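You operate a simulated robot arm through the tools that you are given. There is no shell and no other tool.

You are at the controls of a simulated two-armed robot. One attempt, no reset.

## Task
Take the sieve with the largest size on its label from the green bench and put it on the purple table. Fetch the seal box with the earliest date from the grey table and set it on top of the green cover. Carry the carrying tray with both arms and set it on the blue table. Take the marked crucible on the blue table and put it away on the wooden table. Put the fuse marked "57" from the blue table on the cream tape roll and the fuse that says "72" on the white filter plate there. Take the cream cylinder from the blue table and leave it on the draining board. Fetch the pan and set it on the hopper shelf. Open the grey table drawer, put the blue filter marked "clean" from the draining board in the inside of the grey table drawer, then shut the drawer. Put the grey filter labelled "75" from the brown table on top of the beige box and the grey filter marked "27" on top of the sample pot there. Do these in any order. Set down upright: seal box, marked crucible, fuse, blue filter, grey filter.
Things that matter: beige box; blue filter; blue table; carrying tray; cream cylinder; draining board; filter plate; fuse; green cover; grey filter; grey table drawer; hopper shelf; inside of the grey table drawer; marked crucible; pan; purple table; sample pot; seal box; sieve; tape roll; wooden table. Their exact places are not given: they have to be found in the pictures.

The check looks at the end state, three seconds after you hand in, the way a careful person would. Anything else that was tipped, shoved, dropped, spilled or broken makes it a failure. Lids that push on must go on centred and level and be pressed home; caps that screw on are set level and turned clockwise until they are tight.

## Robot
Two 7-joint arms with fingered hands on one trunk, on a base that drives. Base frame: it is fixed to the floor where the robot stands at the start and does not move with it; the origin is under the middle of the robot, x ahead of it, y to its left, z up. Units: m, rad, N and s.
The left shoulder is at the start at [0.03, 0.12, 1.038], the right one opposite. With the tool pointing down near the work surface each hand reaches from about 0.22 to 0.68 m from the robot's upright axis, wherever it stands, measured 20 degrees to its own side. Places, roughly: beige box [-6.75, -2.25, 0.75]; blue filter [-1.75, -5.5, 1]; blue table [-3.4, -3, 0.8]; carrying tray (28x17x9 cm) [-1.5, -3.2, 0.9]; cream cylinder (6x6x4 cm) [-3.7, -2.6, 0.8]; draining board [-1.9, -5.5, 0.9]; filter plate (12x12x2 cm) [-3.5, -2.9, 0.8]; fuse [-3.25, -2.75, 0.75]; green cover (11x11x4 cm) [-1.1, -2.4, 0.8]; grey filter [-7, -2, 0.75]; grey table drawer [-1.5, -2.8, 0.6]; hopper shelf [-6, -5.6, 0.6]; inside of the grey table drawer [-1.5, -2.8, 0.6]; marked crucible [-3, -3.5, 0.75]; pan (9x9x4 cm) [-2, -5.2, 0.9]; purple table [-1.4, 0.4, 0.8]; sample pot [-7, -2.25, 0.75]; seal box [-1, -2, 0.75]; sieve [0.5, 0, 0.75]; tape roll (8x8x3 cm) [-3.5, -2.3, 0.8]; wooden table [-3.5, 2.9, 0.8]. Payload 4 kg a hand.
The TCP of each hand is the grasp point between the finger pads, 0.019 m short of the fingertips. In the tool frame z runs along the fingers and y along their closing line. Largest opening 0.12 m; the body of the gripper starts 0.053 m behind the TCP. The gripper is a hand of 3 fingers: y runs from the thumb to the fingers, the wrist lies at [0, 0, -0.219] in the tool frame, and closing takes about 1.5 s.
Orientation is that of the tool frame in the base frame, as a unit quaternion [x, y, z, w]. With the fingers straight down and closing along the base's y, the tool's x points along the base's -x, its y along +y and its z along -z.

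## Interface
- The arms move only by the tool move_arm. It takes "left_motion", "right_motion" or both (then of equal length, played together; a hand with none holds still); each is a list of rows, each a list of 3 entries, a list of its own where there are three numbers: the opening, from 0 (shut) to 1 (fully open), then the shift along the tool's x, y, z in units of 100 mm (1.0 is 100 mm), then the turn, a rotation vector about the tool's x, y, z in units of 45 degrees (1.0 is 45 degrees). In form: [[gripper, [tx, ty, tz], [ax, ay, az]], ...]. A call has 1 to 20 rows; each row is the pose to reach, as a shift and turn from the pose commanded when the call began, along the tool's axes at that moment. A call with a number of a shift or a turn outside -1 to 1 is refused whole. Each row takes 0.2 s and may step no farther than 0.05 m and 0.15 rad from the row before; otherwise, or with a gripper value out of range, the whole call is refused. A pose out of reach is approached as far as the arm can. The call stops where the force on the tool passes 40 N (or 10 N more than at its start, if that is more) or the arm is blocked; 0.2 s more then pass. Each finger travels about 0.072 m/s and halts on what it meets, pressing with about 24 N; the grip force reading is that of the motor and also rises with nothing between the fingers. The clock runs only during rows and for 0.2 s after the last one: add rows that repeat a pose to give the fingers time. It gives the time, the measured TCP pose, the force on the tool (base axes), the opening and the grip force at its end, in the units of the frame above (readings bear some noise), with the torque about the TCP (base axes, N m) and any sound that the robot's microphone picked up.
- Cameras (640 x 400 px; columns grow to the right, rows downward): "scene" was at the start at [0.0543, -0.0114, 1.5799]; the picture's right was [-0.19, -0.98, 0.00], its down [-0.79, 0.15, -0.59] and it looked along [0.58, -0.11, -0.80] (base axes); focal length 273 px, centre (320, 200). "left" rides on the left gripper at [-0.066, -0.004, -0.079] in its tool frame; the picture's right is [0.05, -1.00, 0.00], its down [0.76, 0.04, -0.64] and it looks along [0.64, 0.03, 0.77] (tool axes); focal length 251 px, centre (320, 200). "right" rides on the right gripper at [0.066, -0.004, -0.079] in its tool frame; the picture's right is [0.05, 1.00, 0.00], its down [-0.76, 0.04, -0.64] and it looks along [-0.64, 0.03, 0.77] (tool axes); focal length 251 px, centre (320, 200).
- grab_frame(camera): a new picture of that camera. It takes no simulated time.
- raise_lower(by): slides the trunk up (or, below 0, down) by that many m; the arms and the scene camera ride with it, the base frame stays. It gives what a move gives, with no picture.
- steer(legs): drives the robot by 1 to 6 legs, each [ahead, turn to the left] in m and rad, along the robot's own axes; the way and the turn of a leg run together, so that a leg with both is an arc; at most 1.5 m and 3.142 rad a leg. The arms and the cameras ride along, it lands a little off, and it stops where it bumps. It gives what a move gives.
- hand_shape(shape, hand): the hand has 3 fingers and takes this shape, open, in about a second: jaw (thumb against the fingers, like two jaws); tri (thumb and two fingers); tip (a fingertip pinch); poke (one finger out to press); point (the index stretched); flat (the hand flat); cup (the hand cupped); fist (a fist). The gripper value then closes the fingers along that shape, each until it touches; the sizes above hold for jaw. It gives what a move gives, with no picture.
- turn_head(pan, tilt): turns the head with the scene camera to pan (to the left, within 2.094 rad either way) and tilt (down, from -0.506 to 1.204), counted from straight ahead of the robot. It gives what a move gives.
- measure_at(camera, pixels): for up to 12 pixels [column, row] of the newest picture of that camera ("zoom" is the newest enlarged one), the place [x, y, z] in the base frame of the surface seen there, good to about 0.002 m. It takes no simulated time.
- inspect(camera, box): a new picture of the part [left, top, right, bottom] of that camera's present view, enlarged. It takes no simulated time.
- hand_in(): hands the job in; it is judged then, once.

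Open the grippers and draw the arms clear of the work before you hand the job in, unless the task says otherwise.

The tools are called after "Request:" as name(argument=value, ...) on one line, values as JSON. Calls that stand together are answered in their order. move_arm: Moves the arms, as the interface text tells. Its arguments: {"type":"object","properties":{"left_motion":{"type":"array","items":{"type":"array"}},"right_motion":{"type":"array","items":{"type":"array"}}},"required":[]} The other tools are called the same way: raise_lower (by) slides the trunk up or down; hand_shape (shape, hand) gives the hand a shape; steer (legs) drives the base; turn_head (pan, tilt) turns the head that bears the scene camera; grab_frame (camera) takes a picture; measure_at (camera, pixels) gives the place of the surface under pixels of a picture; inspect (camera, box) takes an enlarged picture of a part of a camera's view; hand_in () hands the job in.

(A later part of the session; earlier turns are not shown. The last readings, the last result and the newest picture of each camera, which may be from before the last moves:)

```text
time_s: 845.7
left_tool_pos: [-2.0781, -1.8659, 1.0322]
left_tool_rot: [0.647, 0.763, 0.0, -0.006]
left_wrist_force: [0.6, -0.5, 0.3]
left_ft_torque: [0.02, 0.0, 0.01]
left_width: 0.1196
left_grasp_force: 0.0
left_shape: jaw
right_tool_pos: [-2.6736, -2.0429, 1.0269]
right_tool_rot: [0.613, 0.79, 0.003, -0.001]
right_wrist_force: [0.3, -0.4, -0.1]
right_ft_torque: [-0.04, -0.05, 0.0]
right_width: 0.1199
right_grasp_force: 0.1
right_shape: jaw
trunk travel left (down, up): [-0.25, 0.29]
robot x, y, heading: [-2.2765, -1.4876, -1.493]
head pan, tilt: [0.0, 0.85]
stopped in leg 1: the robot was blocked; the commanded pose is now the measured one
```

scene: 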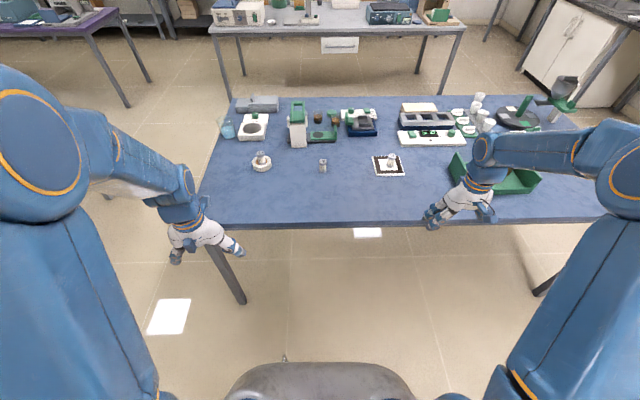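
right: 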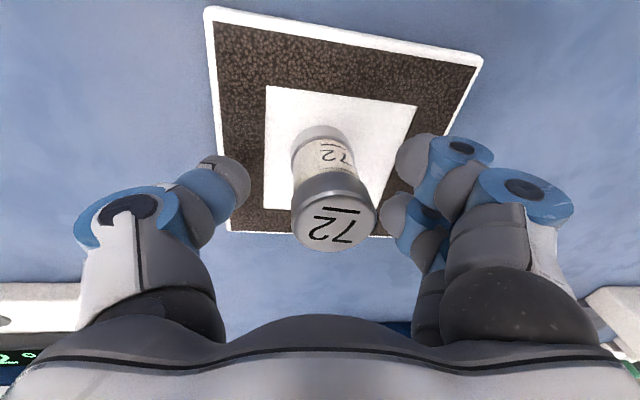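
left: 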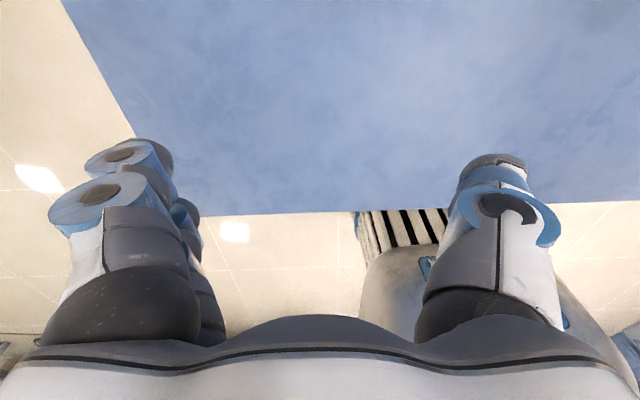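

I recentre the right hand, straighten and drive south alongside the table.

Request:
move_arm(right_motion=[[1, [0, 0.3, 0], [0, 0, 0]], [1, [0, 0.6, 0], [0, 0, 0]], [1, [0, 1.0, 0], [0, 0, 0]]])

Request:
steer(legs=[[0, -0.08]])

Request:
steer(legs=[[1.4, 0]])

Request:
steer(legs=[[0.35, 0]])

Request:
turn_head(pan=-1.3, tilt=0.6)

Request:
grab_frame(camera="scene")

```text
time_s: 846.5
left_tool_pos: [-2.0734, -1.865, 1.0326]
left_tool_rot: [0.647, 0.763, -0.002, -0.006]
left_wrist_force: [-0.7, -0.5, 0.3]
left_ft_torque: [0.02, -0.02, -0.02]
left_width: 0.12
left_grasp_force: 0.1
left_shape: jaw
right_tool_pos: [-2.5706, -2.0182, 1.0304]
right_tool_rot: [0.614, 0.789, 0.002, -0.002]
right_wrist_force: [0.5, 0.6, -0.4]
right_ft_torque: [-0.03, 0.01, 0.01]
right_width: 0.1202
right_grasp_force: 0.1
right_shape: jaw
trunk travel left (down, up): [-0.25, 0.29]
robot x, y, heading: [-2.2768, -1.4901, -1.5]
head pan, tilt: [0.0, 0.85]
```

```text
time_s: 847.4
left_tool_pos: [-2.1058, -1.879, 1.0329]
left_tool_rot: [0.677, 0.736, -0.002, -0.005]
left_wrist_force: [0.0, 0.1, 0.3]
left_ft_torque: [0.0, 0.0, 0.0]
left_width: 0.1201
left_grasp_force: 0.2
left_shape: jaw
right_tool_pos: [-2.6156, -1.9917, 1.031]
right_tool_rot: [0.644, 0.765, 0.003, -0.002]
right_wrist_force: [0.0, 0.6, -0.4]
right_ft_torque: [-0.03, 0.0, -0.02]
right_width: 0.1199
right_grasp_force: 0.1
right_shape: jaw
trunk travel left (down, up): [-0.25, 0.29]
robot x, y, heading: [-2.2717, -1.4916, -1.572]
head pan, tilt: [0.0, 0.85]
```

```text
time_s: 854.4
left_tool_pos: [-2.1108, -3.285, 1.0332]
left_tool_rot: [0.679, 0.734, -0.002, -0.006]
left_wrist_force: [0.9, -0.3, -0.1]
left_ft_torque: [0.02, -0.01, -0.01]
left_width: 0.1199
left_grasp_force: 0.1
left_shape: jaw
right_tool_pos: [-2.619, -3.395, 1.0281]
right_tool_rot: [0.646, 0.764, 0.002, -0.001]
right_wrist_force: [-0.7, -0.2, -0.1]
right_ft_torque: [0.02, -0.03, 0.0]
right_width: 0.1199
right_grasp_force: 0.0
right_shape: jaw
trunk travel left (down, up): [-0.25, 0.29]
robot x, y, heading: [-2.2755, -2.8959, -1.571]
head pan, tilt: [0.0, 0.85]
```

```text
time_s: 856.6
left_tool_pos: [-2.1128, -3.6343, 1.0325]
left_tool_rot: [0.68, 0.733, -0.001, -0.007]
left_wrist_force: [-0.2, 0.6, -0.3]
left_ft_torque: [0.02, 0.0, 0.01]
left_width: 0.1201
left_grasp_force: 0.1
left_shape: jaw
right_tool_pos: [-2.6227, -3.7423, 1.0291]
right_tool_rot: [0.647, 0.762, 0.003, -0.002]
right_wrist_force: [-0.6, -0.4, -1.0]
right_ft_torque: [0.0, 0.0, -0.01]
right_width: 0.12
right_grasp_force: 0.0
right_shape: jaw
trunk travel left (down, up): [-0.25, 0.29]
robot x, y, heading: [-2.2735, -3.2445, -1.577]
head pan, tilt: [0.0, 0.85]
```

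```text
time_s: 858.1
left_tool_pos: [-2.1121, -3.6328, 1.0328]
left_tool_rot: [0.68, 0.733, -0.001, -0.006]
left_wrist_force: [0.4, -0.3, -0.2]
left_ft_torque: [0.02, -0.03, -0.04]
left_width: 0.1199
left_grasp_force: 0.2
left_shape: jaw
right_tool_pos: [-2.6223, -3.7417, 1.0302]
right_tool_rot: [0.647, 0.762, 0.002, -0.002]
right_wrist_force: [-0.4, 0.3, 0.7]
right_ft_torque: [-0.03, 0.01, 0.01]
right_width: 0.12
right_grasp_force: 0.1
right_shape: jaw
trunk travel left (down, up): [-0.25, 0.29]
robot x, y, heading: [-2.2732, -3.2434, -1.578]
head pan, tilt: [-1.3, 0.6]
```

```text
taken
```

scene: 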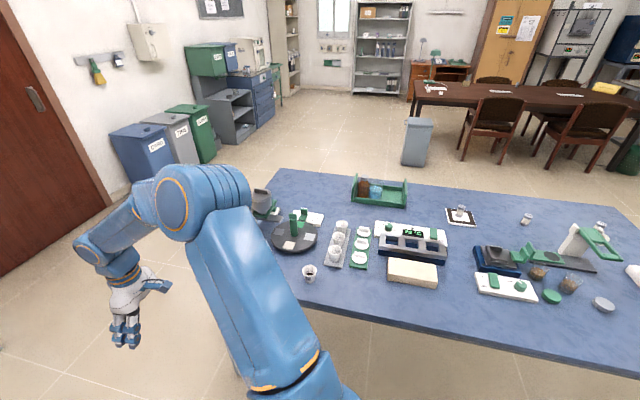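

The single crucible is at (309,272). I zoom in to see its mark and check the other crucibles.

Request:
inspect(camera="scene", box=[290, 210, 380, 290])

Request:
measure_at(camera="scene", pixels=[[309, 267], [309, 276], [340, 228], [336, 240], [333, 253], [302, 270], [317, 270]])

```text
5.00 times, centred on (335, 250) of scene
```

zoom: 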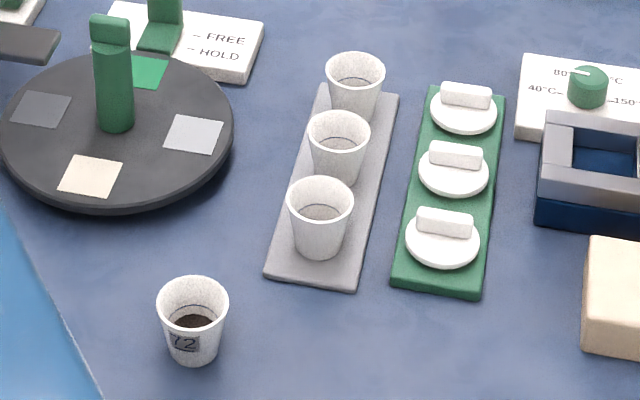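

```text
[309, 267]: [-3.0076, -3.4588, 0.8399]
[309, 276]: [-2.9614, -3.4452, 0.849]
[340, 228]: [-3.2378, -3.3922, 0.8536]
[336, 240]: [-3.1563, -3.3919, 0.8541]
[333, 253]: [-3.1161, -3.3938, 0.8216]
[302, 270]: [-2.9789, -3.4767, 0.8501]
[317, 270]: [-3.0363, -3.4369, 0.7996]
```

The single crucible carries a mark ("72") and holds a dark sample; the three on the rack are plain. I turn right to face it.

Request:
steer(legs=[[0, -0.75]])

Request:
steer(legs=[[0, -0.75]])

Request:
steer(legs=[[0, -0.1]])

Request:
steer(legs=[[0.22, 0]])

Request:
turn_head(pan=0.1, tilt=0.8)

Request:
grab_frame(camera="scene")

```text
time_s: 860.9
left_tool_pos: [-2.4224, -3.6377, 1.0326]
left_tool_rot: [0.9, 0.436, 0.001, -0.004]
left_wrist_force: [0.1, 0.5, -0.2]
left_ft_torque: [-0.01, 0.0, 0.02]
left_width: 0.1202
left_grasp_force: 0.1
left_shape: jaw
right_tool_pos: [-2.8712, -3.3741, 1.0289]
right_tool_rot: [0.88, 0.476, 0.003, 0.002]
right_wrist_force: [-0.2, -0.1, -0.4]
right_ft_torque: [-0.02, -0.05, -0.02]
right_width: 0.1199
right_grasp_force: 0.1
right_shape: jaw
trunk travel left (down, up): [-0.25, 0.29]
robot x, y, heading: [-2.237, -3.279, -2.322]
head pan, tilt: [-1.3, 0.6]
stopped in leg 1: the robot was blocked; the commanded pose is now the measured one
```

```text
time_s: 863.1
left_tool_pos: [-2.6088, -3.4499, 1.0327]
left_tool_rot: [0.993, 0.118, 0.002, -0.005]
left_wrist_force: [-0.2, 0.2, 0.1]
left_ft_torque: [-0.02, -0.04, -0.01]
left_width: 0.12
left_grasp_force: 0.1
left_shape: jaw
right_tool_pos: [-2.7979, -2.964, 1.0269]
right_tool_rot: [0.987, 0.161, 0.001, 0.003]
right_wrist_force: [0.6, 0.7, -0.9]
right_ft_torque: [-0.01, 0.01, 0.02]
right_width: 0.1202
right_grasp_force: 0.1
right_shape: jaw
trunk travel left (down, up): [-0.25, 0.29]
robot x, y, heading: [-2.2294, -3.3304, -3.019]
head pan, tilt: [-1.3, 0.6]
stopped in leg 1: the robot was blocked; the commanded pose is now the measured one
```

```text
time_s: 864.0
left_tool_pos: [-2.6187, -3.4119, 1.0333]
left_tool_rot: [0.998, 0.068, 0.002, -0.005]
left_wrist_force: [1.0, 0.1, -0.1]
left_ft_torque: [-0.02, 0.0, 0.01]
left_width: 0.12
left_grasp_force: 0.0
left_shape: jaw
right_tool_pos: [-2.7576, -2.9114, 1.03]
right_tool_rot: [0.994, 0.113, 0.002, 0.002]
right_wrist_force: [0.3, 0.1, 0.2]
right_ft_torque: [-0.02, 0.02, -0.02]
right_width: 0.1199
right_grasp_force: 0.0
right_shape: jaw
trunk travel left (down, up): [-0.25, 0.29]
robot x, y, heading: [-2.2302, -3.3387, -3.116]
head pan, tilt: [-1.3, 0.6]
```

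```text
time_s: 865.7
left_tool_pos: [-2.8408, -3.4188, 1.0324]
left_tool_rot: [0.998, 0.069, 0.003, -0.006]
left_wrist_force: [-0.4, -0.2, 0.2]
left_ft_torque: [0.0, -0.03, -0.03]
left_width: 0.1201
left_grasp_force: 0.1
left_shape: jaw
right_tool_pos: [-2.9785, -2.9164, 1.0295]
right_tool_rot: [0.994, 0.112, 0.002, 0.001]
right_wrist_force: [-0.2, 0.6, -0.1]
right_ft_torque: [0.01, 0.0, 0.0]
right_width: 0.1203
right_grasp_force: 0.1
right_shape: jaw
trunk travel left (down, up): [-0.25, 0.29]
robot x, y, heading: [-2.4526, -3.3429, -3.123]
head pan, tilt: [-1.3, 0.6]
```

```text
time_s: 867.2
left_tool_pos: [-2.8375, -3.4187, 1.0333]
left_tool_rot: [0.998, 0.068, 0.002, -0.006]
left_wrist_force: [0.5, -0.1, 1.4]
left_ft_torque: [0.0, 0.05, 0.03]
left_width: 0.1202
left_grasp_force: 0.0
left_shape: jaw
right_tool_pos: [-2.9773, -2.9164, 1.0298]
right_tool_rot: [0.994, 0.112, 0.002, 0.002]
right_wrist_force: [0.4, 0.0, -0.8]
right_ft_torque: [0.01, 0.02, 0.03]
right_width: 0.1201
right_grasp_force: 0.0
right_shape: jaw
trunk travel left (down, up): [-0.25, 0.29]
robot x, y, heading: [-2.4506, -3.3423, -3.121]
head pan, tilt: [0.099, 0.799]
```

```text
taken
```

scene: 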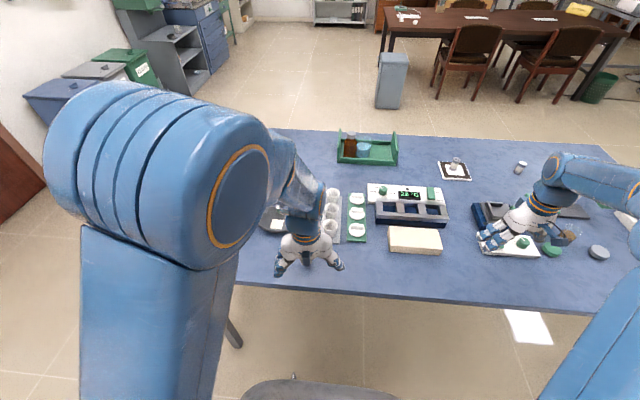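

The left hand is close to the crucible. I move it above (-2.985,-3.455).

Request:
move_arm(left_motion=[[0.9, [-0.25, 0.03, 0], [0, 0, 0]], [0.8, [-0.5, 0.06, 0], [0, 0, 0]], [0.7, [-0.76, 0.08, 0], [0, 0, 0]]])

Request:
move_arm(left_motion=[[0.7, [-0.25, 0.03, 0.15], [0, 0, 0]], [0.7, [-0.5, 0.06, 0.3], [0, 0, 0]], [0.7, [-0.76, 0.08, 0.45], [0, 0, 0]]])

Request:
grab_frame(camera="left")

```text
time_s: 868.0
left_tool_pos: [-2.9134, -3.4369, 1.0318]
left_tool_rot: [0.998, 0.068, 0.004, -0.006]
left_wrist_force: [-0.8, 0.7, -0.5]
left_ft_torque: [0.02, 0.02, 0.01]
left_width: 0.0845
left_grasp_force: 0.1
left_shape: jaw
right_tool_pos: [-2.9784, -2.9167, 1.0283]
right_tool_rot: [0.994, 0.113, 0.002, 0.001]
right_wrist_force: [0.0, 0.1, -0.3]
right_ft_torque: [-0.02, 0.01, -0.03]
right_width: 0.1199
right_grasp_force: 0.1
right_shape: jaw
trunk travel left (down, up): [-0.25, 0.29]
robot x, y, heading: [-2.4505, -3.3415, -3.12]
head pan, tilt: [0.099, 0.799]
```

```text
time_s: 868.8
left_tool_pos: [-2.9882, -3.4546, 0.9862]
left_tool_rot: [0.998, 0.068, 0.003, -0.007]
left_wrist_force: [-0.4, 0.3, -0.3]
left_ft_torque: [-0.02, -0.01, 0.0]
left_width: 0.0844
left_grasp_force: 0.0
left_shape: jaw
right_tool_pos: [-2.9779, -2.917, 1.0305]
right_tool_rot: [0.994, 0.112, 0.001, 0.002]
right_wrist_force: [-0.3, -0.4, 0.2]
right_ft_torque: [-0.01, -0.03, 0.01]
right_width: 0.1201
right_grasp_force: 0.2
right_shape: jaw
trunk travel left (down, up): [-0.25, 0.29]
robot x, y, heading: [-2.4526, -3.3432, -3.118]
head pan, tilt: [0.099, 0.799]
```

```text
taken
```

left: 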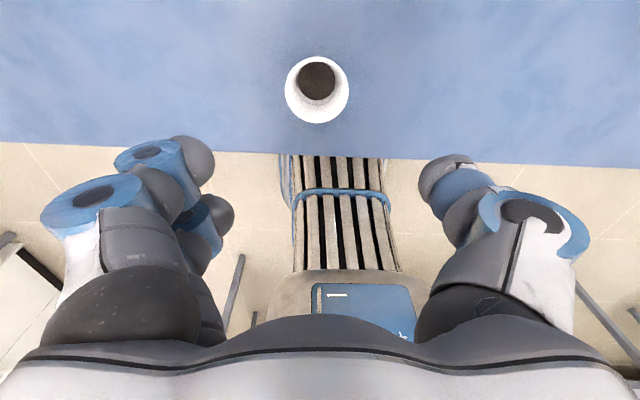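

Request:
measure_at(camera="left", pixels=[[286, 88], [347, 90], [316, 58], [317, 121], [317, 80], [317, 112]])

```text
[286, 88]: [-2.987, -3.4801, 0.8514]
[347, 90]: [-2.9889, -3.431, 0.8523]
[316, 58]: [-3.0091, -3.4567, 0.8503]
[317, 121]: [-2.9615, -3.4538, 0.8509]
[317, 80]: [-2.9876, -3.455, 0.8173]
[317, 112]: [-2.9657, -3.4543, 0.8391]
```

Crucible rim centre (-2.985,-3.4556), z 0.851. I descend to z 0.832 and close gently.

Request:
move_arm(left_motion=[[0.7, [0.03, 0.01, 0.25], [0, 0, 0]], [0.7, [0.03, 0.01, 0.5], [0, 0, 0]], [0.7, [0.03, 0.01, 0.75], [0, 0, 0]], [0.7, [0.03, 0.01, 1.0], [0, 0, 0]]])

Request:
move_arm(left_motion=[[0.7, [0, 0, 0.25], [0, 0, 0]], [0.7, [0, 0, 0.52], [0, 0, 0]], [0.55, [0, 0, 0.52], [0, 0, 0]], [0.45, [0, 0, 0.52], [0, 0, 0]], [0.35, [0, 0, 0.52], [0, 0, 0]], [0.25, [0, 0, 0.52], [0, 0, 0]], [0.15, [0, 0, 0.52], [0, 0, 0]], [0.1, [0, 0, 0.52], [0, 0, 0]]])

Request:
grab_frame(camera="left")

```text
time_s: 869.8
left_tool_pos: [-2.9828, -3.4532, 0.8875]
left_tool_rot: [0.998, 0.068, 0.002, -0.006]
left_wrist_force: [0.5, 0.2, -0.9]
left_ft_torque: [0.01, -0.03, 0.0]
left_width: 0.0846
left_grasp_force: 0.0
left_shape: jaw
right_tool_pos: [-2.9778, -2.917, 1.0304]
right_tool_rot: [0.994, 0.112, 0.001, 0.002]
right_wrist_force: [-0.6, -1.0, 0.5]
right_ft_torque: [0.0, 0.0, 0.01]
right_width: 0.1203
right_grasp_force: 0.1
right_shape: jaw
trunk travel left (down, up): [-0.25, 0.29]
robot x, y, heading: [-2.4514, -3.3426, -3.122]
head pan, tilt: [0.099, 0.799]
```

```text
time_s: 871.6
left_tool_pos: [-2.9816, -3.4529, 0.8353]
left_tool_rot: [0.998, 0.068, 0.002, -0.006]
left_wrist_force: [-0.1, 0.0, -1.6]
left_ft_torque: [0.01, 0.0, 0.01]
left_width: 0.0324
left_grasp_force: 24.1
left_shape: jaw
right_tool_pos: [-2.9773, -2.9169, 1.0289]
right_tool_rot: [0.994, 0.113, 0.002, 0.001]
right_wrist_force: [-0.5, 0.5, -0.2]
right_ft_torque: [0.01, 0.01, -0.02]
right_width: 0.1201
right_grasp_force: 0.1
right_shape: jaw
trunk travel left (down, up): [-0.25, 0.29]
robot x, y, heading: [-2.4502, -3.3372, -3.117]
head pan, tilt: [0.099, 0.799]
```

```text
taken
```

left: 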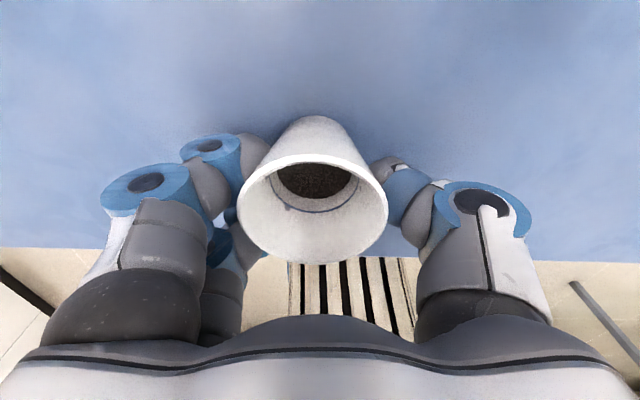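

Held (32 mm). I lift slowly and check that it stays level.

Request:
move_arm(left_motion=[[0.1, [0, 0, -0.05], [0, 0, 0]], [0.1, [0, 0, -0.2], [0, 0, 0]], [0.1, [0, 0, -0.45], [0, 0, 0]], [0.1, [0, 0, -0.7], [0, 0, 0]], [0.1, [0, 0, -1.0], [0, 0, 0]]])

Request:
grab_frame(camera="left")

Request:
measure_at(camera="left", pixels=[[243, 200], [383, 195], [313, 158], [310, 258], [275, 165], [350, 165]])

```text
time_s: 872.8
left_tool_pos: [-2.983, -3.4545, 0.934]
left_tool_rot: [0.998, 0.068, 0.003, -0.006]
left_wrist_force: [-0.6, 0.1, -0.4]
left_ft_torque: [-0.02, -0.01, 0.01]
left_width: 0.0321
left_grasp_force: 24.4
left_shape: jaw
right_tool_pos: [-2.9768, -2.916, 1.0303]
right_tool_rot: [0.994, 0.113, 0.002, 0.002]
right_wrist_force: [0.8, 0.2, -0.6]
right_ft_torque: [-0.01, 0.04, 0.01]
right_width: 0.1198
right_grasp_force: 0.1
right_shape: jaw
trunk travel left (down, up): [-0.25, 0.29]
robot x, y, heading: [-2.4528, -3.3443, -3.119]
head pan, tilt: [0.099, 0.799]
```

```text
taken
```

left: 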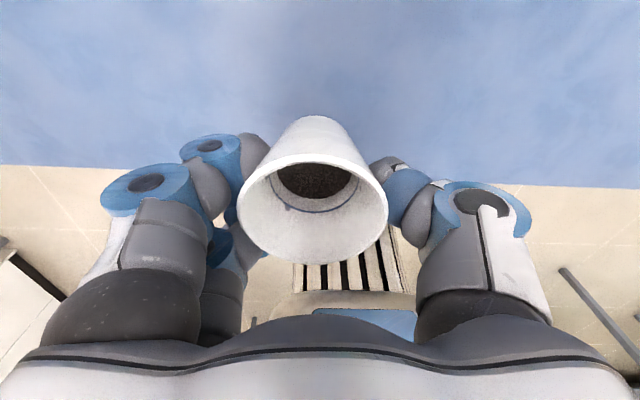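

```text
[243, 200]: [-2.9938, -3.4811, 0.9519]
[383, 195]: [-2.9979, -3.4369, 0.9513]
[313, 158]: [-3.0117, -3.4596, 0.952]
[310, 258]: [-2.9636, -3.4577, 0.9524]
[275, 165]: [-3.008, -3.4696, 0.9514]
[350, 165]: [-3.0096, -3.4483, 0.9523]
```

The crucible is level. I retract it, back off, and turn north toward the wooden table.

Request:
move_arm(left_motion=[[0.1, [0.2, 0, -0.3], [0, 0, 0]], [0.1, [0.4, 0, -0.6], [0, 0, 0]], [0.1, [0.7, 0, -0.9], [0, 0, 0]], [0.1, [1.0, 0, -1.0], [0, 0, 0]]], right_motion=[[1, [0.25, 0, -0.1], [0, 0, 0]], [1, [0.5, 0, -0.1], [0, 0, 0]], [1, [0.75, 0, -0.1], [0, 0, 0]], [1, [1.0, 0, -0.1], [0, 0, 0]]])

Request:
steer(legs=[[-0.2, 0]])

Request:
steer(legs=[[0, -0.52]])

Request:
steer(legs=[[0, -0.52]])

Request:
steer(legs=[[0, -0.52]])

Request:
grab_frame(camera="left")

```text
time_s: 873.8
left_tool_pos: [-2.8846, -3.4429, 1.0374]
left_tool_rot: [0.998, 0.068, 0.001, -0.005]
left_wrist_force: [-0.2, -0.5, -0.4]
left_ft_torque: [0.0, -0.01, 0.03]
left_width: 0.032
left_grasp_force: 24.0
left_shape: jaw
right_tool_pos: [-2.8794, -2.8955, 1.0411]
right_tool_rot: [0.994, 0.112, 0.001, 0.001]
right_wrist_force: [0.2, 0.1, 0.4]
right_ft_torque: [0.0, -0.01, -0.02]
right_width: 0.1199
right_grasp_force: 0.1
right_shape: jaw
trunk travel left (down, up): [-0.25, 0.29]
robot x, y, heading: [-2.4475, -3.3411, -3.121]
head pan, tilt: [0.099, 0.799]
```

```text
time_s: 875.4
left_tool_pos: [-2.6832, -3.4382, 1.0349]
left_tool_rot: [0.998, 0.069, 0.002, -0.005]
left_wrist_force: [0.8, -0.3, 0.0]
left_ft_torque: [0.02, 0.0, 0.0]
left_width: 0.0322
left_grasp_force: 24.1
left_shape: jaw
right_tool_pos: [-2.677, -2.8904, 1.0405]
right_tool_rot: [0.994, 0.112, 0.001, 0.001]
right_wrist_force: [0.9, 0.2, 1.3]
right_ft_torque: [0.0, 0.03, -0.01]
right_width: 0.1201
right_grasp_force: 0.1
right_shape: jaw
trunk travel left (down, up): [-0.25, 0.29]
robot x, y, heading: [-2.2507, -3.3363, -3.117]
head pan, tilt: [0.099, 0.799]
```

```text
time_s: 877.3
left_tool_pos: [-2.6755, -3.213, 1.0356]
left_tool_rot: [0.983, -0.186, 0.005, -0.005]
left_wrist_force: [-0.9, 0.7, -0.9]
left_ft_torque: [0.0, -0.01, 0.01]
left_width: 0.032
left_grasp_force: 23.5
left_shape: jaw
right_tool_pos: [-2.4028, -2.737, 1.0398]
right_tool_rot: [0.99, -0.143, 0.001, 0.001]
right_wrist_force: [0.2, 0.3, 1.2]
right_ft_torque: [-0.04, 0.02, 0.03]
right_width: 0.12
right_grasp_force: 0.1
right_shape: jaw
trunk travel left (down, up): [-0.25, 0.29]
robot x, y, heading: [-2.266, -3.3708, 2.643]
head pan, tilt: [0.099, 0.799]
```

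```text
time_s: 879.1
left_tool_pos: [-2.5434, -3.0264, 1.0343]
left_tool_rot: [0.901, -0.433, 0.005, -0.004]
left_wrist_force: [0.0, -0.3, 0.0]
left_ft_torque: [0.0, -0.02, -0.04]
left_width: 0.0321
left_grasp_force: 24.0
left_shape: jaw
right_tool_pos: [-2.0707, -2.7526, 1.0403]
right_tool_rot: [0.919, -0.394, 0.001, 0.002]
right_wrist_force: [-0.7, -0.1, -0.4]
right_ft_torque: [0.02, -0.03, 0.01]
right_width: 0.1199
right_grasp_force: 0.0
right_shape: jaw
trunk travel left (down, up): [-0.25, 0.29]
robot x, y, heading: [-2.2928, -3.3892, 2.133]
head pan, tilt: [0.099, 0.799]
```

```text
time_s: 881.0
left_tool_pos: [-2.345, -2.9478, 1.0359]
left_tool_rot: [0.77, -0.638, 0.005, 0.0]
left_wrist_force: [0.6, 0.9, -1.0]
left_ft_torque: [-0.04, 0.02, 0.01]
left_width: 0.0316
left_grasp_force: 24.0
left_shape: jaw
right_tool_pos: [-1.7981, -2.9264, 1.0388]
right_tool_rot: [0.797, -0.604, -0.002, 0.004]
right_wrist_force: [1.2, 0.4, -0.3]
right_ft_torque: [-0.03, 0.04, 0.03]
right_width: 0.12
right_grasp_force: 0.1
right_shape: jaw
trunk travel left (down, up): [-0.25, 0.29]
robot x, y, heading: [-2.3329, -3.3861, 1.621]
head pan, tilt: [0.099, 0.799]
stopped in leg 1: the robot was blocked; the commanded pose is now the measured one
```

```text
taken
```

left: 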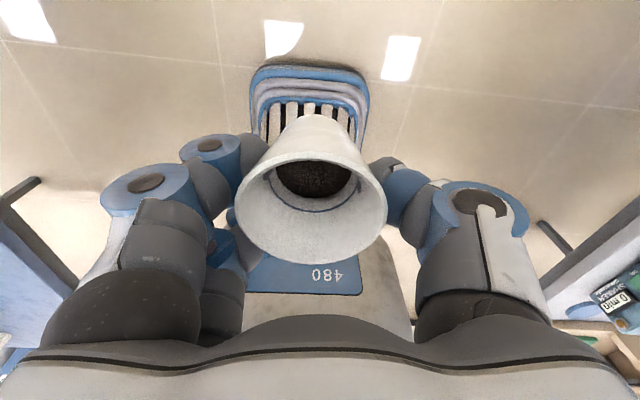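

The crucible rides level. The right hand has drifted outward, so I bring it in before driving north.

Request:
move_arm(right_motion=[[1, [0.1, 0.3, -0.2], [0, 0, 0]], [1, [0.2, 0.6, -0.4], [0, 0, 0]], [1, [0.3, 0.9, -0.4], [0, 0, 0]], [1, [0.3, 1.0, -0.4], [0, 0, 0]]])

Request:
move_arm(right_motion=[[1, [0, 0.3, 0], [0, 0, 0]], [1, [0, 0.6, 0], [0, 0, 0]], [1, [0, 0.9, 0], [0, 0, 0]], [1, [0, 1.0, 0], [0, 0, 0]]])

Request:
steer(legs=[[0, -0.05]])

Request:
steer(legs=[[1.4, 0]])

Request:
steer(legs=[[1.0, 0]])

Request:
turn_head(pan=0.2, tilt=0.4)

Request:
grab_frame(camera="scene")

```text
time_s: 882.0
left_tool_pos: [-2.3461, -2.9492, 1.0349]
left_tool_rot: [0.769, -0.639, 0.006, -0.002]
left_wrist_force: [0.2, 0.3, -1.1]
left_ft_torque: [0.01, -0.02, 0.01]
left_width: 0.0317
left_grasp_force: 24.6
left_shape: jaw
right_tool_pos: [-1.887, -2.9825, 1.0813]
right_tool_rot: [0.797, -0.604, -0.002, 0.004]
right_wrist_force: [0.7, -0.7, -0.3]
right_ft_torque: [-0.02, 0.04, -0.02]
right_width: 0.1199
right_grasp_force: 0.0
right_shape: jaw
trunk travel left (down, up): [-0.25, 0.29]
robot x, y, heading: [-2.3324, -3.3859, 1.623]
head pan, tilt: [0.099, 0.799]
```

```text
time_s: 883.0
left_tool_pos: [-2.3476, -2.9491, 1.0348]
left_tool_rot: [0.77, -0.638, 0.006, -0.001]
left_wrist_force: [0.0, -0.3, -0.2]
left_ft_torque: [0.0, 0.04, 0.0]
left_width: 0.0314
left_grasp_force: 23.7
left_shape: jaw
right_tool_pos: [-1.9854, -3.0101, 1.0817]
right_tool_rot: [0.797, -0.604, -0.001, 0.003]
right_wrist_force: [-0.8, -0.6, 0.4]
right_ft_torque: [0.02, 0.01, 0.0]
right_width: 0.1201
right_grasp_force: 0.1
right_shape: jaw
trunk travel left (down, up): [-0.25, 0.29]
robot x, y, heading: [-2.3318, -3.3856, 1.626]
head pan, tilt: [0.099, 0.799]
```

```text
time_s: 883.8
left_tool_pos: [-2.3231, -2.9488, 1.0344]
left_tool_rot: [0.753, -0.658, 0.006, -0.002]
left_wrist_force: [-0.3, -0.3, -0.5]
left_ft_torque: [0.0, 0.02, 0.0]
left_width: 0.0315
left_grasp_force: 24.1
left_shape: jaw
right_tool_pos: [-1.9666, -3.028, 1.082]
right_tool_rot: [0.781, -0.624, -0.001, 0.002]
right_wrist_force: [0.3, -0.1, 0.2]
right_ft_torque: [-0.02, 0.0, 0.0]
right_width: 0.1201
right_grasp_force: 0.1
right_shape: jaw
trunk travel left (down, up): [-0.25, 0.29]
robot x, y, heading: [-2.3332, -3.3846, 1.577]
head pan, tilt: [0.099, 0.799]
```

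```text
time_s: 890.9
left_tool_pos: [-2.3216, -1.542, 1.033]
left_tool_rot: [0.751, -0.661, 0.006, -0.002]
left_wrist_force: [-0.5, -0.2, -1.0]
left_ft_torque: [-0.02, 0.01, 0.03]
left_width: 0.0316
left_grasp_force: 24.1
left_shape: jaw
right_tool_pos: [-1.9643, -1.6235, 1.0824]
right_tool_rot: [0.78, -0.626, 0.0, 0.003]
right_wrist_force: [-0.6, -1.1, -0.2]
right_ft_torque: [0.0, 0.0, 0.01]
right_width: 0.1199
right_grasp_force: 0.0
right_shape: jaw
trunk travel left (down, up): [-0.25, 0.29]
robot x, y, heading: [-2.3338, -1.9807, 1.567]
head pan, tilt: [0.099, 0.799]
```

```text
time_s: 896.0
left_tool_pos: [-2.3162, -0.5412, 1.0343]
left_tool_rot: [0.75, -0.661, 0.005, -0.001]
left_wrist_force: [0.6, -0.2, -0.5]
left_ft_torque: [-0.02, 0.01, 0.02]
left_width: 0.0317
left_grasp_force: 24.2
left_shape: jaw
right_tool_pos: [-1.9582, -0.6234, 1.0821]
right_tool_rot: [0.778, -0.628, -0.001, 0.003]
right_wrist_force: [-0.8, 0.0, -0.3]
right_ft_torque: [-0.01, 0.03, 0.03]
right_width: 0.1201
right_grasp_force: 0.0
right_shape: jaw
trunk travel left (down, up): [-0.25, 0.29]
robot x, y, heading: [-2.3282, -0.9786, 1.564]
head pan, tilt: [0.099, 0.799]
```

```text
time_s: 896.9
left_tool_pos: [-2.3159, -0.5409, 1.034]
left_tool_rot: [0.75, -0.661, 0.006, -0.001]
left_wrist_force: [0.4, 0.5, -0.4]
left_ft_torque: [0.04, -0.02, -0.03]
left_width: 0.0315
left_grasp_force: 24.4
left_shape: jaw
right_tool_pos: [-1.9587, -0.6241, 1.0808]
right_tool_rot: [0.778, -0.628, -0.001, 0.002]
right_wrist_force: [-0.2, -0.1, -0.3]
right_ft_torque: [-0.01, -0.02, -0.01]
right_width: 0.1202
right_grasp_force: 0.0
right_shape: jaw
trunk travel left (down, up): [-0.25, 0.29]
robot x, y, heading: [-2.3309, -0.9791, 1.566]
head pan, tilt: [0.201, 0.4]
```

```text
taken
```

scene: 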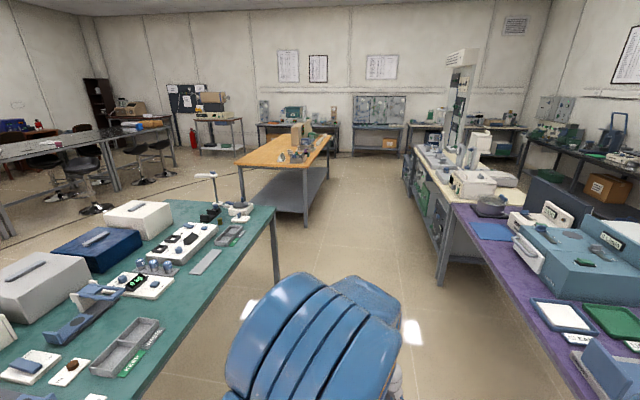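

The wooden table is ahead with free room at its near end. I measure it and the corridor edges.

Request:
measure_at(camera="scene", pixels=[[242, 163], [306, 170], [265, 157], [285, 150], [330, 136], [318, 145], [305, 225], [278, 210], [440, 200], [300, 155]])

Request:
inspect(camera="scene", box=[230, 110, 350, 190])

```text
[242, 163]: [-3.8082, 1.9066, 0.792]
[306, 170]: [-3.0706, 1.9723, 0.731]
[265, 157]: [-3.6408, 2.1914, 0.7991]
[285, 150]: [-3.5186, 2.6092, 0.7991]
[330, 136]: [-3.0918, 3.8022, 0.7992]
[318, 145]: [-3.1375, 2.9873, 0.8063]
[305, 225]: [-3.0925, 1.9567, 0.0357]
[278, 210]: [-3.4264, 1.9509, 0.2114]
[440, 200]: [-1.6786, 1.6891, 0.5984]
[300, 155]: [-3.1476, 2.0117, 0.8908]
```

```text
5.00 times, centred on (290, 150) of scene
```

zoom: 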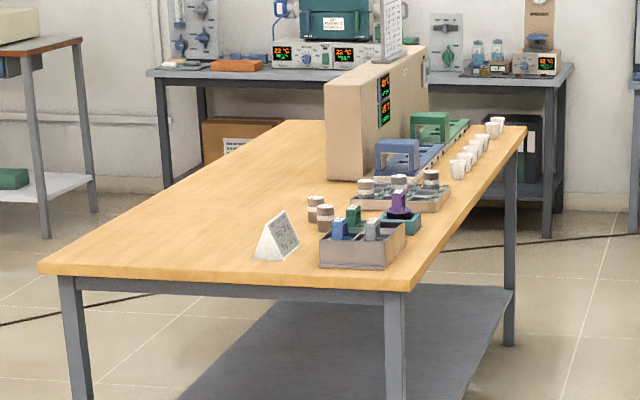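

The wooden table's south edge is y≈1.92, with free space around (-3.6,2.1). I drive on north, then look at the teal table's far end.

Request:
measure_at(camera="scene", pixels=[[274, 212], [270, 207], [150, 198], [276, 270], [262, 205]])

Request:
steer(legs=[[1.4, 0]])

Request:
turn_head(pan=0.8, tilt=0.5)

Request:
grab_frame(camera="scene")

```text
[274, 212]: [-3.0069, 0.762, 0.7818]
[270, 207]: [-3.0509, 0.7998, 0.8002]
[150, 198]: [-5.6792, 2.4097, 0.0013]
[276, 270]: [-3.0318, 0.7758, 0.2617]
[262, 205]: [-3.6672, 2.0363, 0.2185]
```

```text
time_s: 903.9
left_tool_pos: [-2.3072, 0.8593, 1.0334]
left_tool_rot: [0.75, -0.662, 0.006, -0.002]
left_wrist_force: [-0.7, -0.1, -1.3]
left_ft_torque: [-0.02, 0.03, 0.03]
left_width: 0.0315
left_grasp_force: 24.0
left_shape: jaw
right_tool_pos: [-1.9489, 0.7755, 1.0829]
right_tool_rot: [0.779, -0.628, 0.0, 0.002]
right_wrist_force: [-0.2, 0.2, -0.4]
right_ft_torque: [-0.01, -0.03, 0.0]
right_width: 0.12
right_grasp_force: 0.0
right_shape: jaw
trunk travel left (down, up): [-0.25, 0.29]
robot x, y, heading: [-2.3212, 0.422, 1.562]
head pan, tilt: [0.201, 0.4]
```

```text
time_s: 904.9
left_tool_pos: [-2.3071, 0.8594, 1.0351]
left_tool_rot: [0.75, -0.661, 0.006, -0.001]
left_wrist_force: [0.2, 0.4, 0.6]
left_ft_torque: [0.0, 0.0, -0.02]
left_width: 0.0317
left_grasp_force: 23.6
left_shape: jaw
right_tool_pos: [-1.9509, 0.7757, 1.0818]
right_tool_rot: [0.779, -0.627, -0.001, 0.002]
right_wrist_force: [-0.2, 0.3, -0.4]
right_ft_torque: [-0.01, 0.03, 0.03]
right_width: 0.1198
right_grasp_force: 0.0
right_shape: jaw
trunk travel left (down, up): [-0.25, 0.29]
robot x, y, heading: [-2.3261, 0.423, 1.563]
head pan, tilt: [0.799, 0.499]
```

```text
taken
```

scene: 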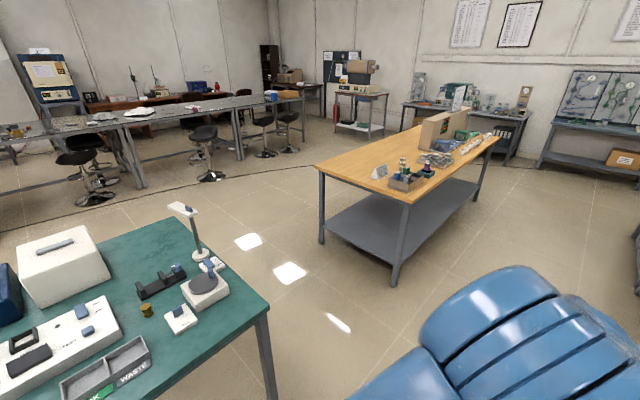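

The gap between teal (y≈0.78) and wooden table (1.92) is wide enough. I drive to y≈1.3, turn left, go west, then turn to the table.

Request:
steer(legs=[[0.88, 0]])

Request:
steer(legs=[[0, 0.52]])

Request:
steer(legs=[[0, 0.52]])

Request:
steer(legs=[[0, 0.52]])

Request:
steer(legs=[[1.1, 0]])

```text
time_s: 909.5
left_tool_pos: [-2.3028, 1.7384, 1.0345]
left_tool_rot: [0.751, -0.661, 0.006, -0.002]
left_wrist_force: [0.6, -0.2, -0.6]
left_ft_torque: [-0.01, -0.01, -0.02]
left_width: 0.0313
left_grasp_force: 24.2
left_shape: jaw
right_tool_pos: [-1.946, 1.6552, 1.0811]
right_tool_rot: [0.78, -0.626, -0.001, 0.002]
right_wrist_force: [0.7, 0.6, 0.7]
right_ft_torque: [-0.01, 0.0, -0.03]
right_width: 0.1198
right_grasp_force: 0.0
right_shape: jaw
trunk travel left (down, up): [-0.25, 0.29]
robot x, y, heading: [-2.3146, 1.3007, 1.566]
head pan, tilt: [0.799, 0.499]
```

```text
time_s: 911.4
left_tool_pos: [-2.5212, 1.6857, 1.0357]
left_tool_rot: [0.894, -0.447, 0.005, -0.004]
left_wrist_force: [-0.3, 0.4, 0.0]
left_ft_torque: [0.0, -0.03, -0.02]
left_width: 0.0313
left_grasp_force: 23.8
left_shape: jaw
right_tool_pos: [-2.1695, 1.7902, 1.0821]
right_tool_rot: [0.914, -0.407, 0.0, 0.003]
right_wrist_force: [0.1, 0.3, -0.1]
right_ft_torque: [-0.01, -0.03, -0.03]
right_width: 0.12
right_grasp_force: 0.0
right_shape: jaw
trunk travel left (down, up): [-0.25, 0.29]
robot x, y, heading: [-2.2856, 1.3132, 2.09]
head pan, tilt: [0.799, 0.499]
```

```text
time_s: 913.2
left_tool_pos: [-2.6742, 1.5228, 1.036]
left_tool_rot: [0.979, -0.203, 0.005, -0.005]
left_wrist_force: [0.0, 0.3, -0.3]
left_ft_torque: [-0.02, 0.0, -0.01]
left_width: 0.0304
left_grasp_force: 24.2
left_shape: jaw
right_tool_pos: [-2.4211, 1.7878, 1.0815]
right_tool_rot: [0.987, -0.159, 0.001, 0.003]
right_wrist_force: [0.8, -0.3, 0.6]
right_ft_torque: [-0.02, -0.03, -0.01]
right_width: 0.1205
right_grasp_force: 0.0
right_shape: jaw
trunk travel left (down, up): [-0.25, 0.29]
robot x, y, heading: [-2.2707, 1.3457, 2.607]
head pan, tilt: [0.799, 0.499]
```

```text
time_s: 915.1
left_tool_pos: [-2.7098, 1.2979, 1.0358]
left_tool_rot: [0.998, 0.055, 0.004, -0.005]
left_wrist_force: [-0.9, -0.2, 0.5]
left_ft_torque: [0.02, 0.01, -0.03]
left_width: 0.0303
left_grasp_force: 23.9
left_shape: jaw
right_tool_pos: [-2.6215, 1.653, 1.0819]
right_tool_rot: [0.995, 0.101, 0.002, 0.002]
right_wrist_force: [-0.2, 0.7, -0.1]
right_ft_torque: [-0.01, 0.05, 0.0]
right_width: 0.1199
right_grasp_force: 0.1
right_shape: jaw
trunk travel left (down, up): [-0.25, 0.29]
robot x, y, heading: [-2.2739, 1.3795, 3.119]
head pan, tilt: [0.799, 0.499]
```

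```text
time_s: 920.7
left_tool_pos: [-3.8029, 1.3122, 1.0336]
left_tool_rot: [0.998, 0.059, 0.004, -0.005]
left_wrist_force: [0.8, 0.3, 0.6]
left_ft_torque: [-0.04, -0.02, 0.01]
left_width: 0.0301
left_grasp_force: 24.3
left_shape: jaw
right_tool_pos: [-3.7171, 1.6681, 1.0822]
right_tool_rot: [0.995, 0.104, 0.001, 0.002]
right_wrist_force: [0.1, -0.2, 0.2]
right_ft_torque: [0.01, -0.02, -0.02]
right_width: 0.12
right_grasp_force: 0.0
right_shape: jaw
trunk travel left (down, up): [-0.25, 0.29]
robot x, y, heading: [-3.3672, 1.4017, 3.125]
head pan, tilt: [0.799, 0.499]
```

I turn right to face the wooden table and check the crucible.

Request:
steer(legs=[[0, -0.52]])

Request:
steer(legs=[[0, -0.52]])

Request:
steer(legs=[[0, -0.52]])

Request:
turn_head(pan=0, tilt=0.7)

Request:
grab_frame(camera="scene")

Request:
grab_frame(camera="left")

```text
time_s: 922.6
left_tool_pos: [-3.7861, 1.5414, 1.0353]
left_tool_rot: [0.98, -0.199, 0.005, -0.005]
left_wrist_force: [0.8, 0.5, -0.7]
left_ft_torque: [0.0, -0.01, -0.02]
left_width: 0.0303
left_grasp_force: 23.8
left_shape: jaw
right_tool_pos: [-3.5353, 1.8087, 1.0826]
right_tool_rot: [0.988, -0.155, 0.001, 0.004]
right_wrist_force: [-0.6, 0.3, -0.2]
right_ft_torque: [-0.01, -0.02, 0.03]
right_width: 0.12
right_grasp_force: 0.1
right_shape: jaw
trunk travel left (down, up): [-0.25, 0.29]
robot x, y, heading: [-3.38, 1.3673, 2.602]
head pan, tilt: [0.799, 0.499]
```

```text
time_s: 924.5
left_tool_pos: [-3.6482, 1.7223, 1.0351]
left_tool_rot: [0.896, -0.444, 0.006, -0.003]
left_wrist_force: [-0.6, -0.6, -1.0]
left_ft_torque: [0.01, 0.02, 0.01]
left_width: 0.0302
left_grasp_force: 24.1
left_shape: jaw
right_tool_pos: [-3.2976, 1.8284, 1.0824]
right_tool_rot: [0.915, -0.404, 0.0, 0.002]
right_wrist_force: [0.4, -0.2, 0.1]
right_ft_torque: [0.03, 0.0, 0.0]
right_width: 0.1203
right_grasp_force: 0.1
right_shape: jaw
trunk travel left (down, up): [-0.25, 0.29]
robot x, y, heading: [-3.4108, 1.3534, 2.084]
head pan, tilt: [0.799, 0.499]
```

```text
time_s: 926.3
left_tool_pos: [-3.4343, 1.79, 1.0357]
left_tool_rot: [0.752, -0.659, 0.006, -0.001]
left_wrist_force: [-0.3, 0.1, -1.1]
left_ft_torque: [0.01, 0.04, -0.02]
left_width: 0.0298
left_grasp_force: 23.9
left_shape: jaw
right_tool_pos: [-3.0753, 1.7091, 1.082]
right_tool_rot: [0.78, -0.625, -0.001, 0.003]
right_wrist_force: [0.5, -0.5, -0.9]
right_ft_torque: [-0.01, 0.01, -0.04]
right_width: 0.1201
right_grasp_force: 0.0
right_shape: jaw
trunk travel left (down, up): [-0.25, 0.29]
robot x, y, heading: [-3.4416, 1.3538, 1.576]
head pan, tilt: [0.799, 0.499]
```

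```text
time_s: 927.4
left_tool_pos: [-3.4353, 1.7913, 1.0362]
left_tool_rot: [0.752, -0.659, 0.006, -0.002]
left_wrist_force: [0.6, -0.1, -0.8]
left_ft_torque: [-0.03, 0.02, 0.01]
left_width: 0.0294
left_grasp_force: 23.5
left_shape: jaw
right_tool_pos: [-3.0753, 1.7093, 1.0817]
right_tool_rot: [0.781, -0.625, -0.001, 0.002]
right_wrist_force: [1.0, -0.4, -0.3]
right_ft_torque: [-0.02, 0.04, 0.03]
right_width: 0.1198
right_grasp_force: 0.1
right_shape: jaw
trunk travel left (down, up): [-0.25, 0.29]
robot x, y, heading: [-3.4428, 1.3555, 1.577]
head pan, tilt: [0.0, 0.7]
```

```text
taken
```

scene: 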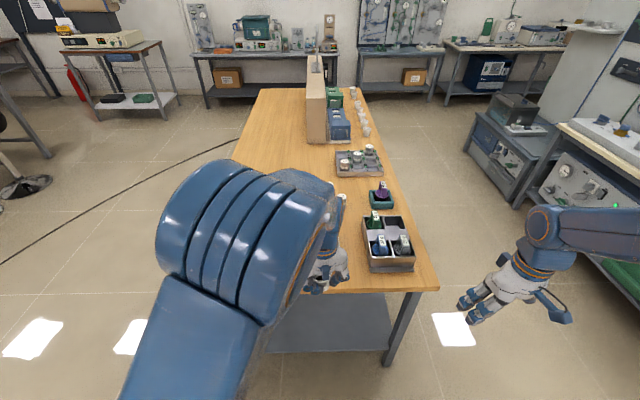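

```text
taken
```

left: 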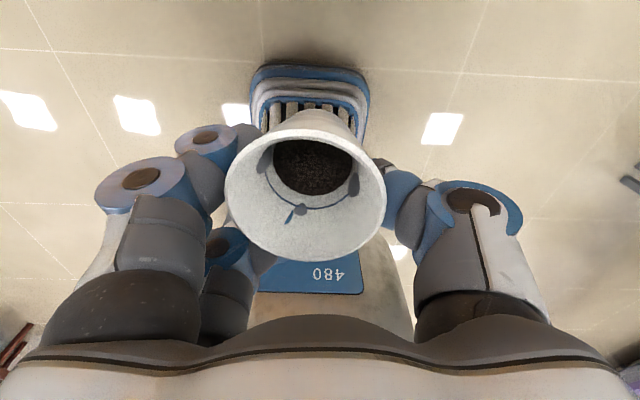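

The cup rides slightly higher in the grip. I measure it and the table spot ahead.

Request:
measure_at(camera="left", pixels=[[230, 190], [382, 190], [305, 132], [305, 260]])

Request:
steer(legs=[[0.15, 0]])

Request:
turn_head(pan=0.3, tilt=0.8)

Request:
grab_frame(camera="scene")

```text
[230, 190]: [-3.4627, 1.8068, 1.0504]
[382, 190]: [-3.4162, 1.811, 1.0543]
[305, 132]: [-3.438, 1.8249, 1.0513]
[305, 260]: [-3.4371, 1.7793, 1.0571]
```

```text
time_s: 928.8
left_tool_pos: [-3.4338, 1.9416, 1.0348]
left_tool_rot: [0.752, -0.659, 0.006, -0.001]
left_wrist_force: [-0.3, 0.6, 0.0]
left_ft_torque: [-0.04, 0.01, -0.01]
left_width: 0.0293
left_grasp_force: 23.5
left_shape: jaw
right_tool_pos: [-3.0754, 1.8624, 1.0824]
right_tool_rot: [0.78, -0.626, -0.001, 0.003]
right_wrist_force: [-0.8, 0.1, 0.7]
right_ft_torque: [-0.04, 0.02, -0.03]
right_width: 0.12
right_grasp_force: 0.1
right_shape: jaw
trunk travel left (down, up): [-0.25, 0.29]
robot x, y, heading: [-3.4418, 1.5058, 1.571]
head pan, tilt: [0.0, 0.7]
```

```text
time_s: 929.6
left_tool_pos: [-3.4346, 1.9407, 1.0355]
left_tool_rot: [0.752, -0.659, 0.006, -0.002]
left_wrist_force: [0.0, 0.3, -0.9]
left_ft_torque: [0.02, 0.0, 0.0]
left_width: 0.0293
left_grasp_force: 22.9
left_shape: jaw
right_tool_pos: [-3.0772, 1.86, 1.0833]
right_tool_rot: [0.781, -0.625, 0.0, 0.002]
right_wrist_force: [0.0, 0.4, 0.0]
right_ft_torque: [0.0, 0.01, -0.02]
right_width: 0.12
right_grasp_force: 0.1
right_shape: jaw
trunk travel left (down, up): [-0.25, 0.29]
robot x, y, heading: [-3.4395, 1.5057, 1.568]
head pan, tilt: [0.3, 0.799]
```

```text
taken
```

scene: 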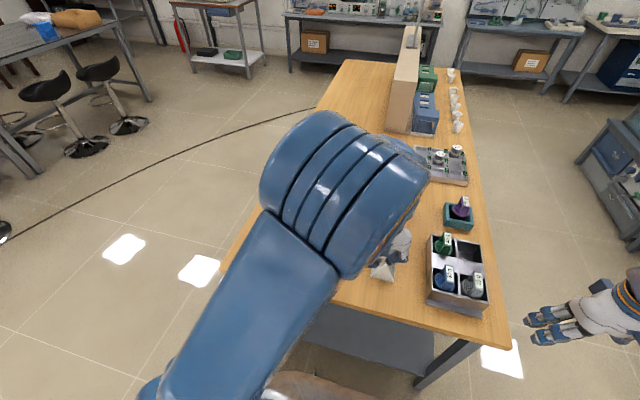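

A white triangular sign stands near (383,270). I shift the crucible ~0.2 m to the left, over the free west part of the table, and look again.

Request:
move_arm(left_motion=[[0.1, [0, 0.2, -0.1], [0, 0, 0]], [0.1, [0, 0.45, -0.1], [0, 0, 0]], [0.1, [0, 0.7, -0.1], [0, 0, 0]], [0.1, [0, 1.0, -0.1], [0, 0, 0]]])

Request:
move_arm(left_motion=[[0.1, [0, 0.2, 0], [0, 0, 0]], [0.1, [0, 0.45, 0], [0, 0, 0]], [0.1, [0, 0.7, 0], [0, 0, 0]], [0.1, [0, 1.0, 0], [0, 0, 0]]])

Request:
grab_frame(camera="scene")

Request:
grab_frame(camera="left")

```text
time_s: 930.6
left_tool_pos: [-3.5358, 1.9287, 1.0431]
left_tool_rot: [0.752, -0.66, 0.006, -0.003]
left_wrist_force: [0.3, 0.5, -1.7]
left_ft_torque: [-0.01, 0.02, 0.01]
left_width: 0.0293
left_grasp_force: 23.9
left_shape: jaw
right_tool_pos: [-3.0776, 1.8603, 1.0821]
right_tool_rot: [0.78, -0.626, -0.001, 0.003]
right_wrist_force: [-0.6, 0.6, 0.6]
right_ft_torque: [0.02, -0.02, -0.03]
right_width: 0.1198
right_grasp_force: 0.0
right_shape: jaw
trunk travel left (down, up): [-0.25, 0.29]
robot x, y, heading: [-3.4406, 1.5045, 1.571]
head pan, tilt: [0.3, 0.799]
```

```text
time_s: 931.6
left_tool_pos: [-3.6348, 1.9145, 1.0436]
left_tool_rot: [0.752, -0.659, 0.006, -0.003]
left_wrist_force: [0.2, -0.5, -1.0]
left_ft_torque: [-0.02, -0.01, 0.01]
left_width: 0.0295
left_grasp_force: 23.8
left_shape: jaw
right_tool_pos: [-3.0773, 1.86, 1.0821]
right_tool_rot: [0.781, -0.625, 0.0, 0.002]
right_wrist_force: [0.0, -0.2, -0.1]
right_ft_torque: [0.0, 0.02, 0.0]
right_width: 0.12
right_grasp_force: 0.0
right_shape: jaw
trunk travel left (down, up): [-0.25, 0.29]
robot x, y, heading: [-3.4387, 1.5048, 1.572]
head pan, tilt: [0.3, 0.799]
```

```text
taken
```

scene: 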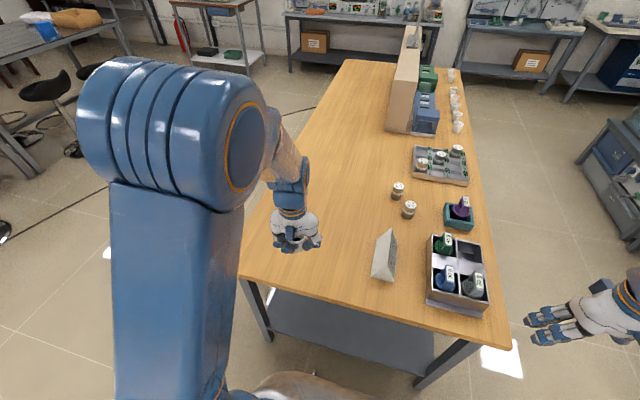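

```text
taken
```

left: 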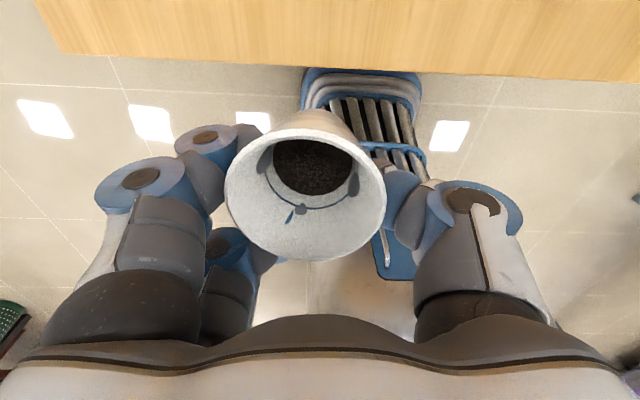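

The area under the left hand is free. I measure the table there and the cup's rim.

Request:
measure_at(camera="scene", pixels=[[300, 265], [340, 250], [330, 215], [345, 180], [385, 255], [262, 275], [310, 285]])

Request:
measure_at(camera="left", pixels=[[230, 190], [382, 190], [305, 132], [305, 260], [255, 145], [355, 145], [260, 245], [350, 245]])

```text
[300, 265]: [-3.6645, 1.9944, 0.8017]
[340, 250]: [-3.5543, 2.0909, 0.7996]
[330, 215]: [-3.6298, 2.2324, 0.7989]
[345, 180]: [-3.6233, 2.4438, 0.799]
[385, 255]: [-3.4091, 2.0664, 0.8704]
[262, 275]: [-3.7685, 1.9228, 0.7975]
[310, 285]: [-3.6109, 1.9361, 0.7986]
```

```text
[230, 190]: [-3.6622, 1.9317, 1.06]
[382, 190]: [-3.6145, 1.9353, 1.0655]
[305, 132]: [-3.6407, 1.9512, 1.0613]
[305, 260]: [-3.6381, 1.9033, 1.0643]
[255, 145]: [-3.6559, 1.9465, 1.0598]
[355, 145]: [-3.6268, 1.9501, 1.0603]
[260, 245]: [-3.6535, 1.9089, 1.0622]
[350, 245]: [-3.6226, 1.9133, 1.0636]
```

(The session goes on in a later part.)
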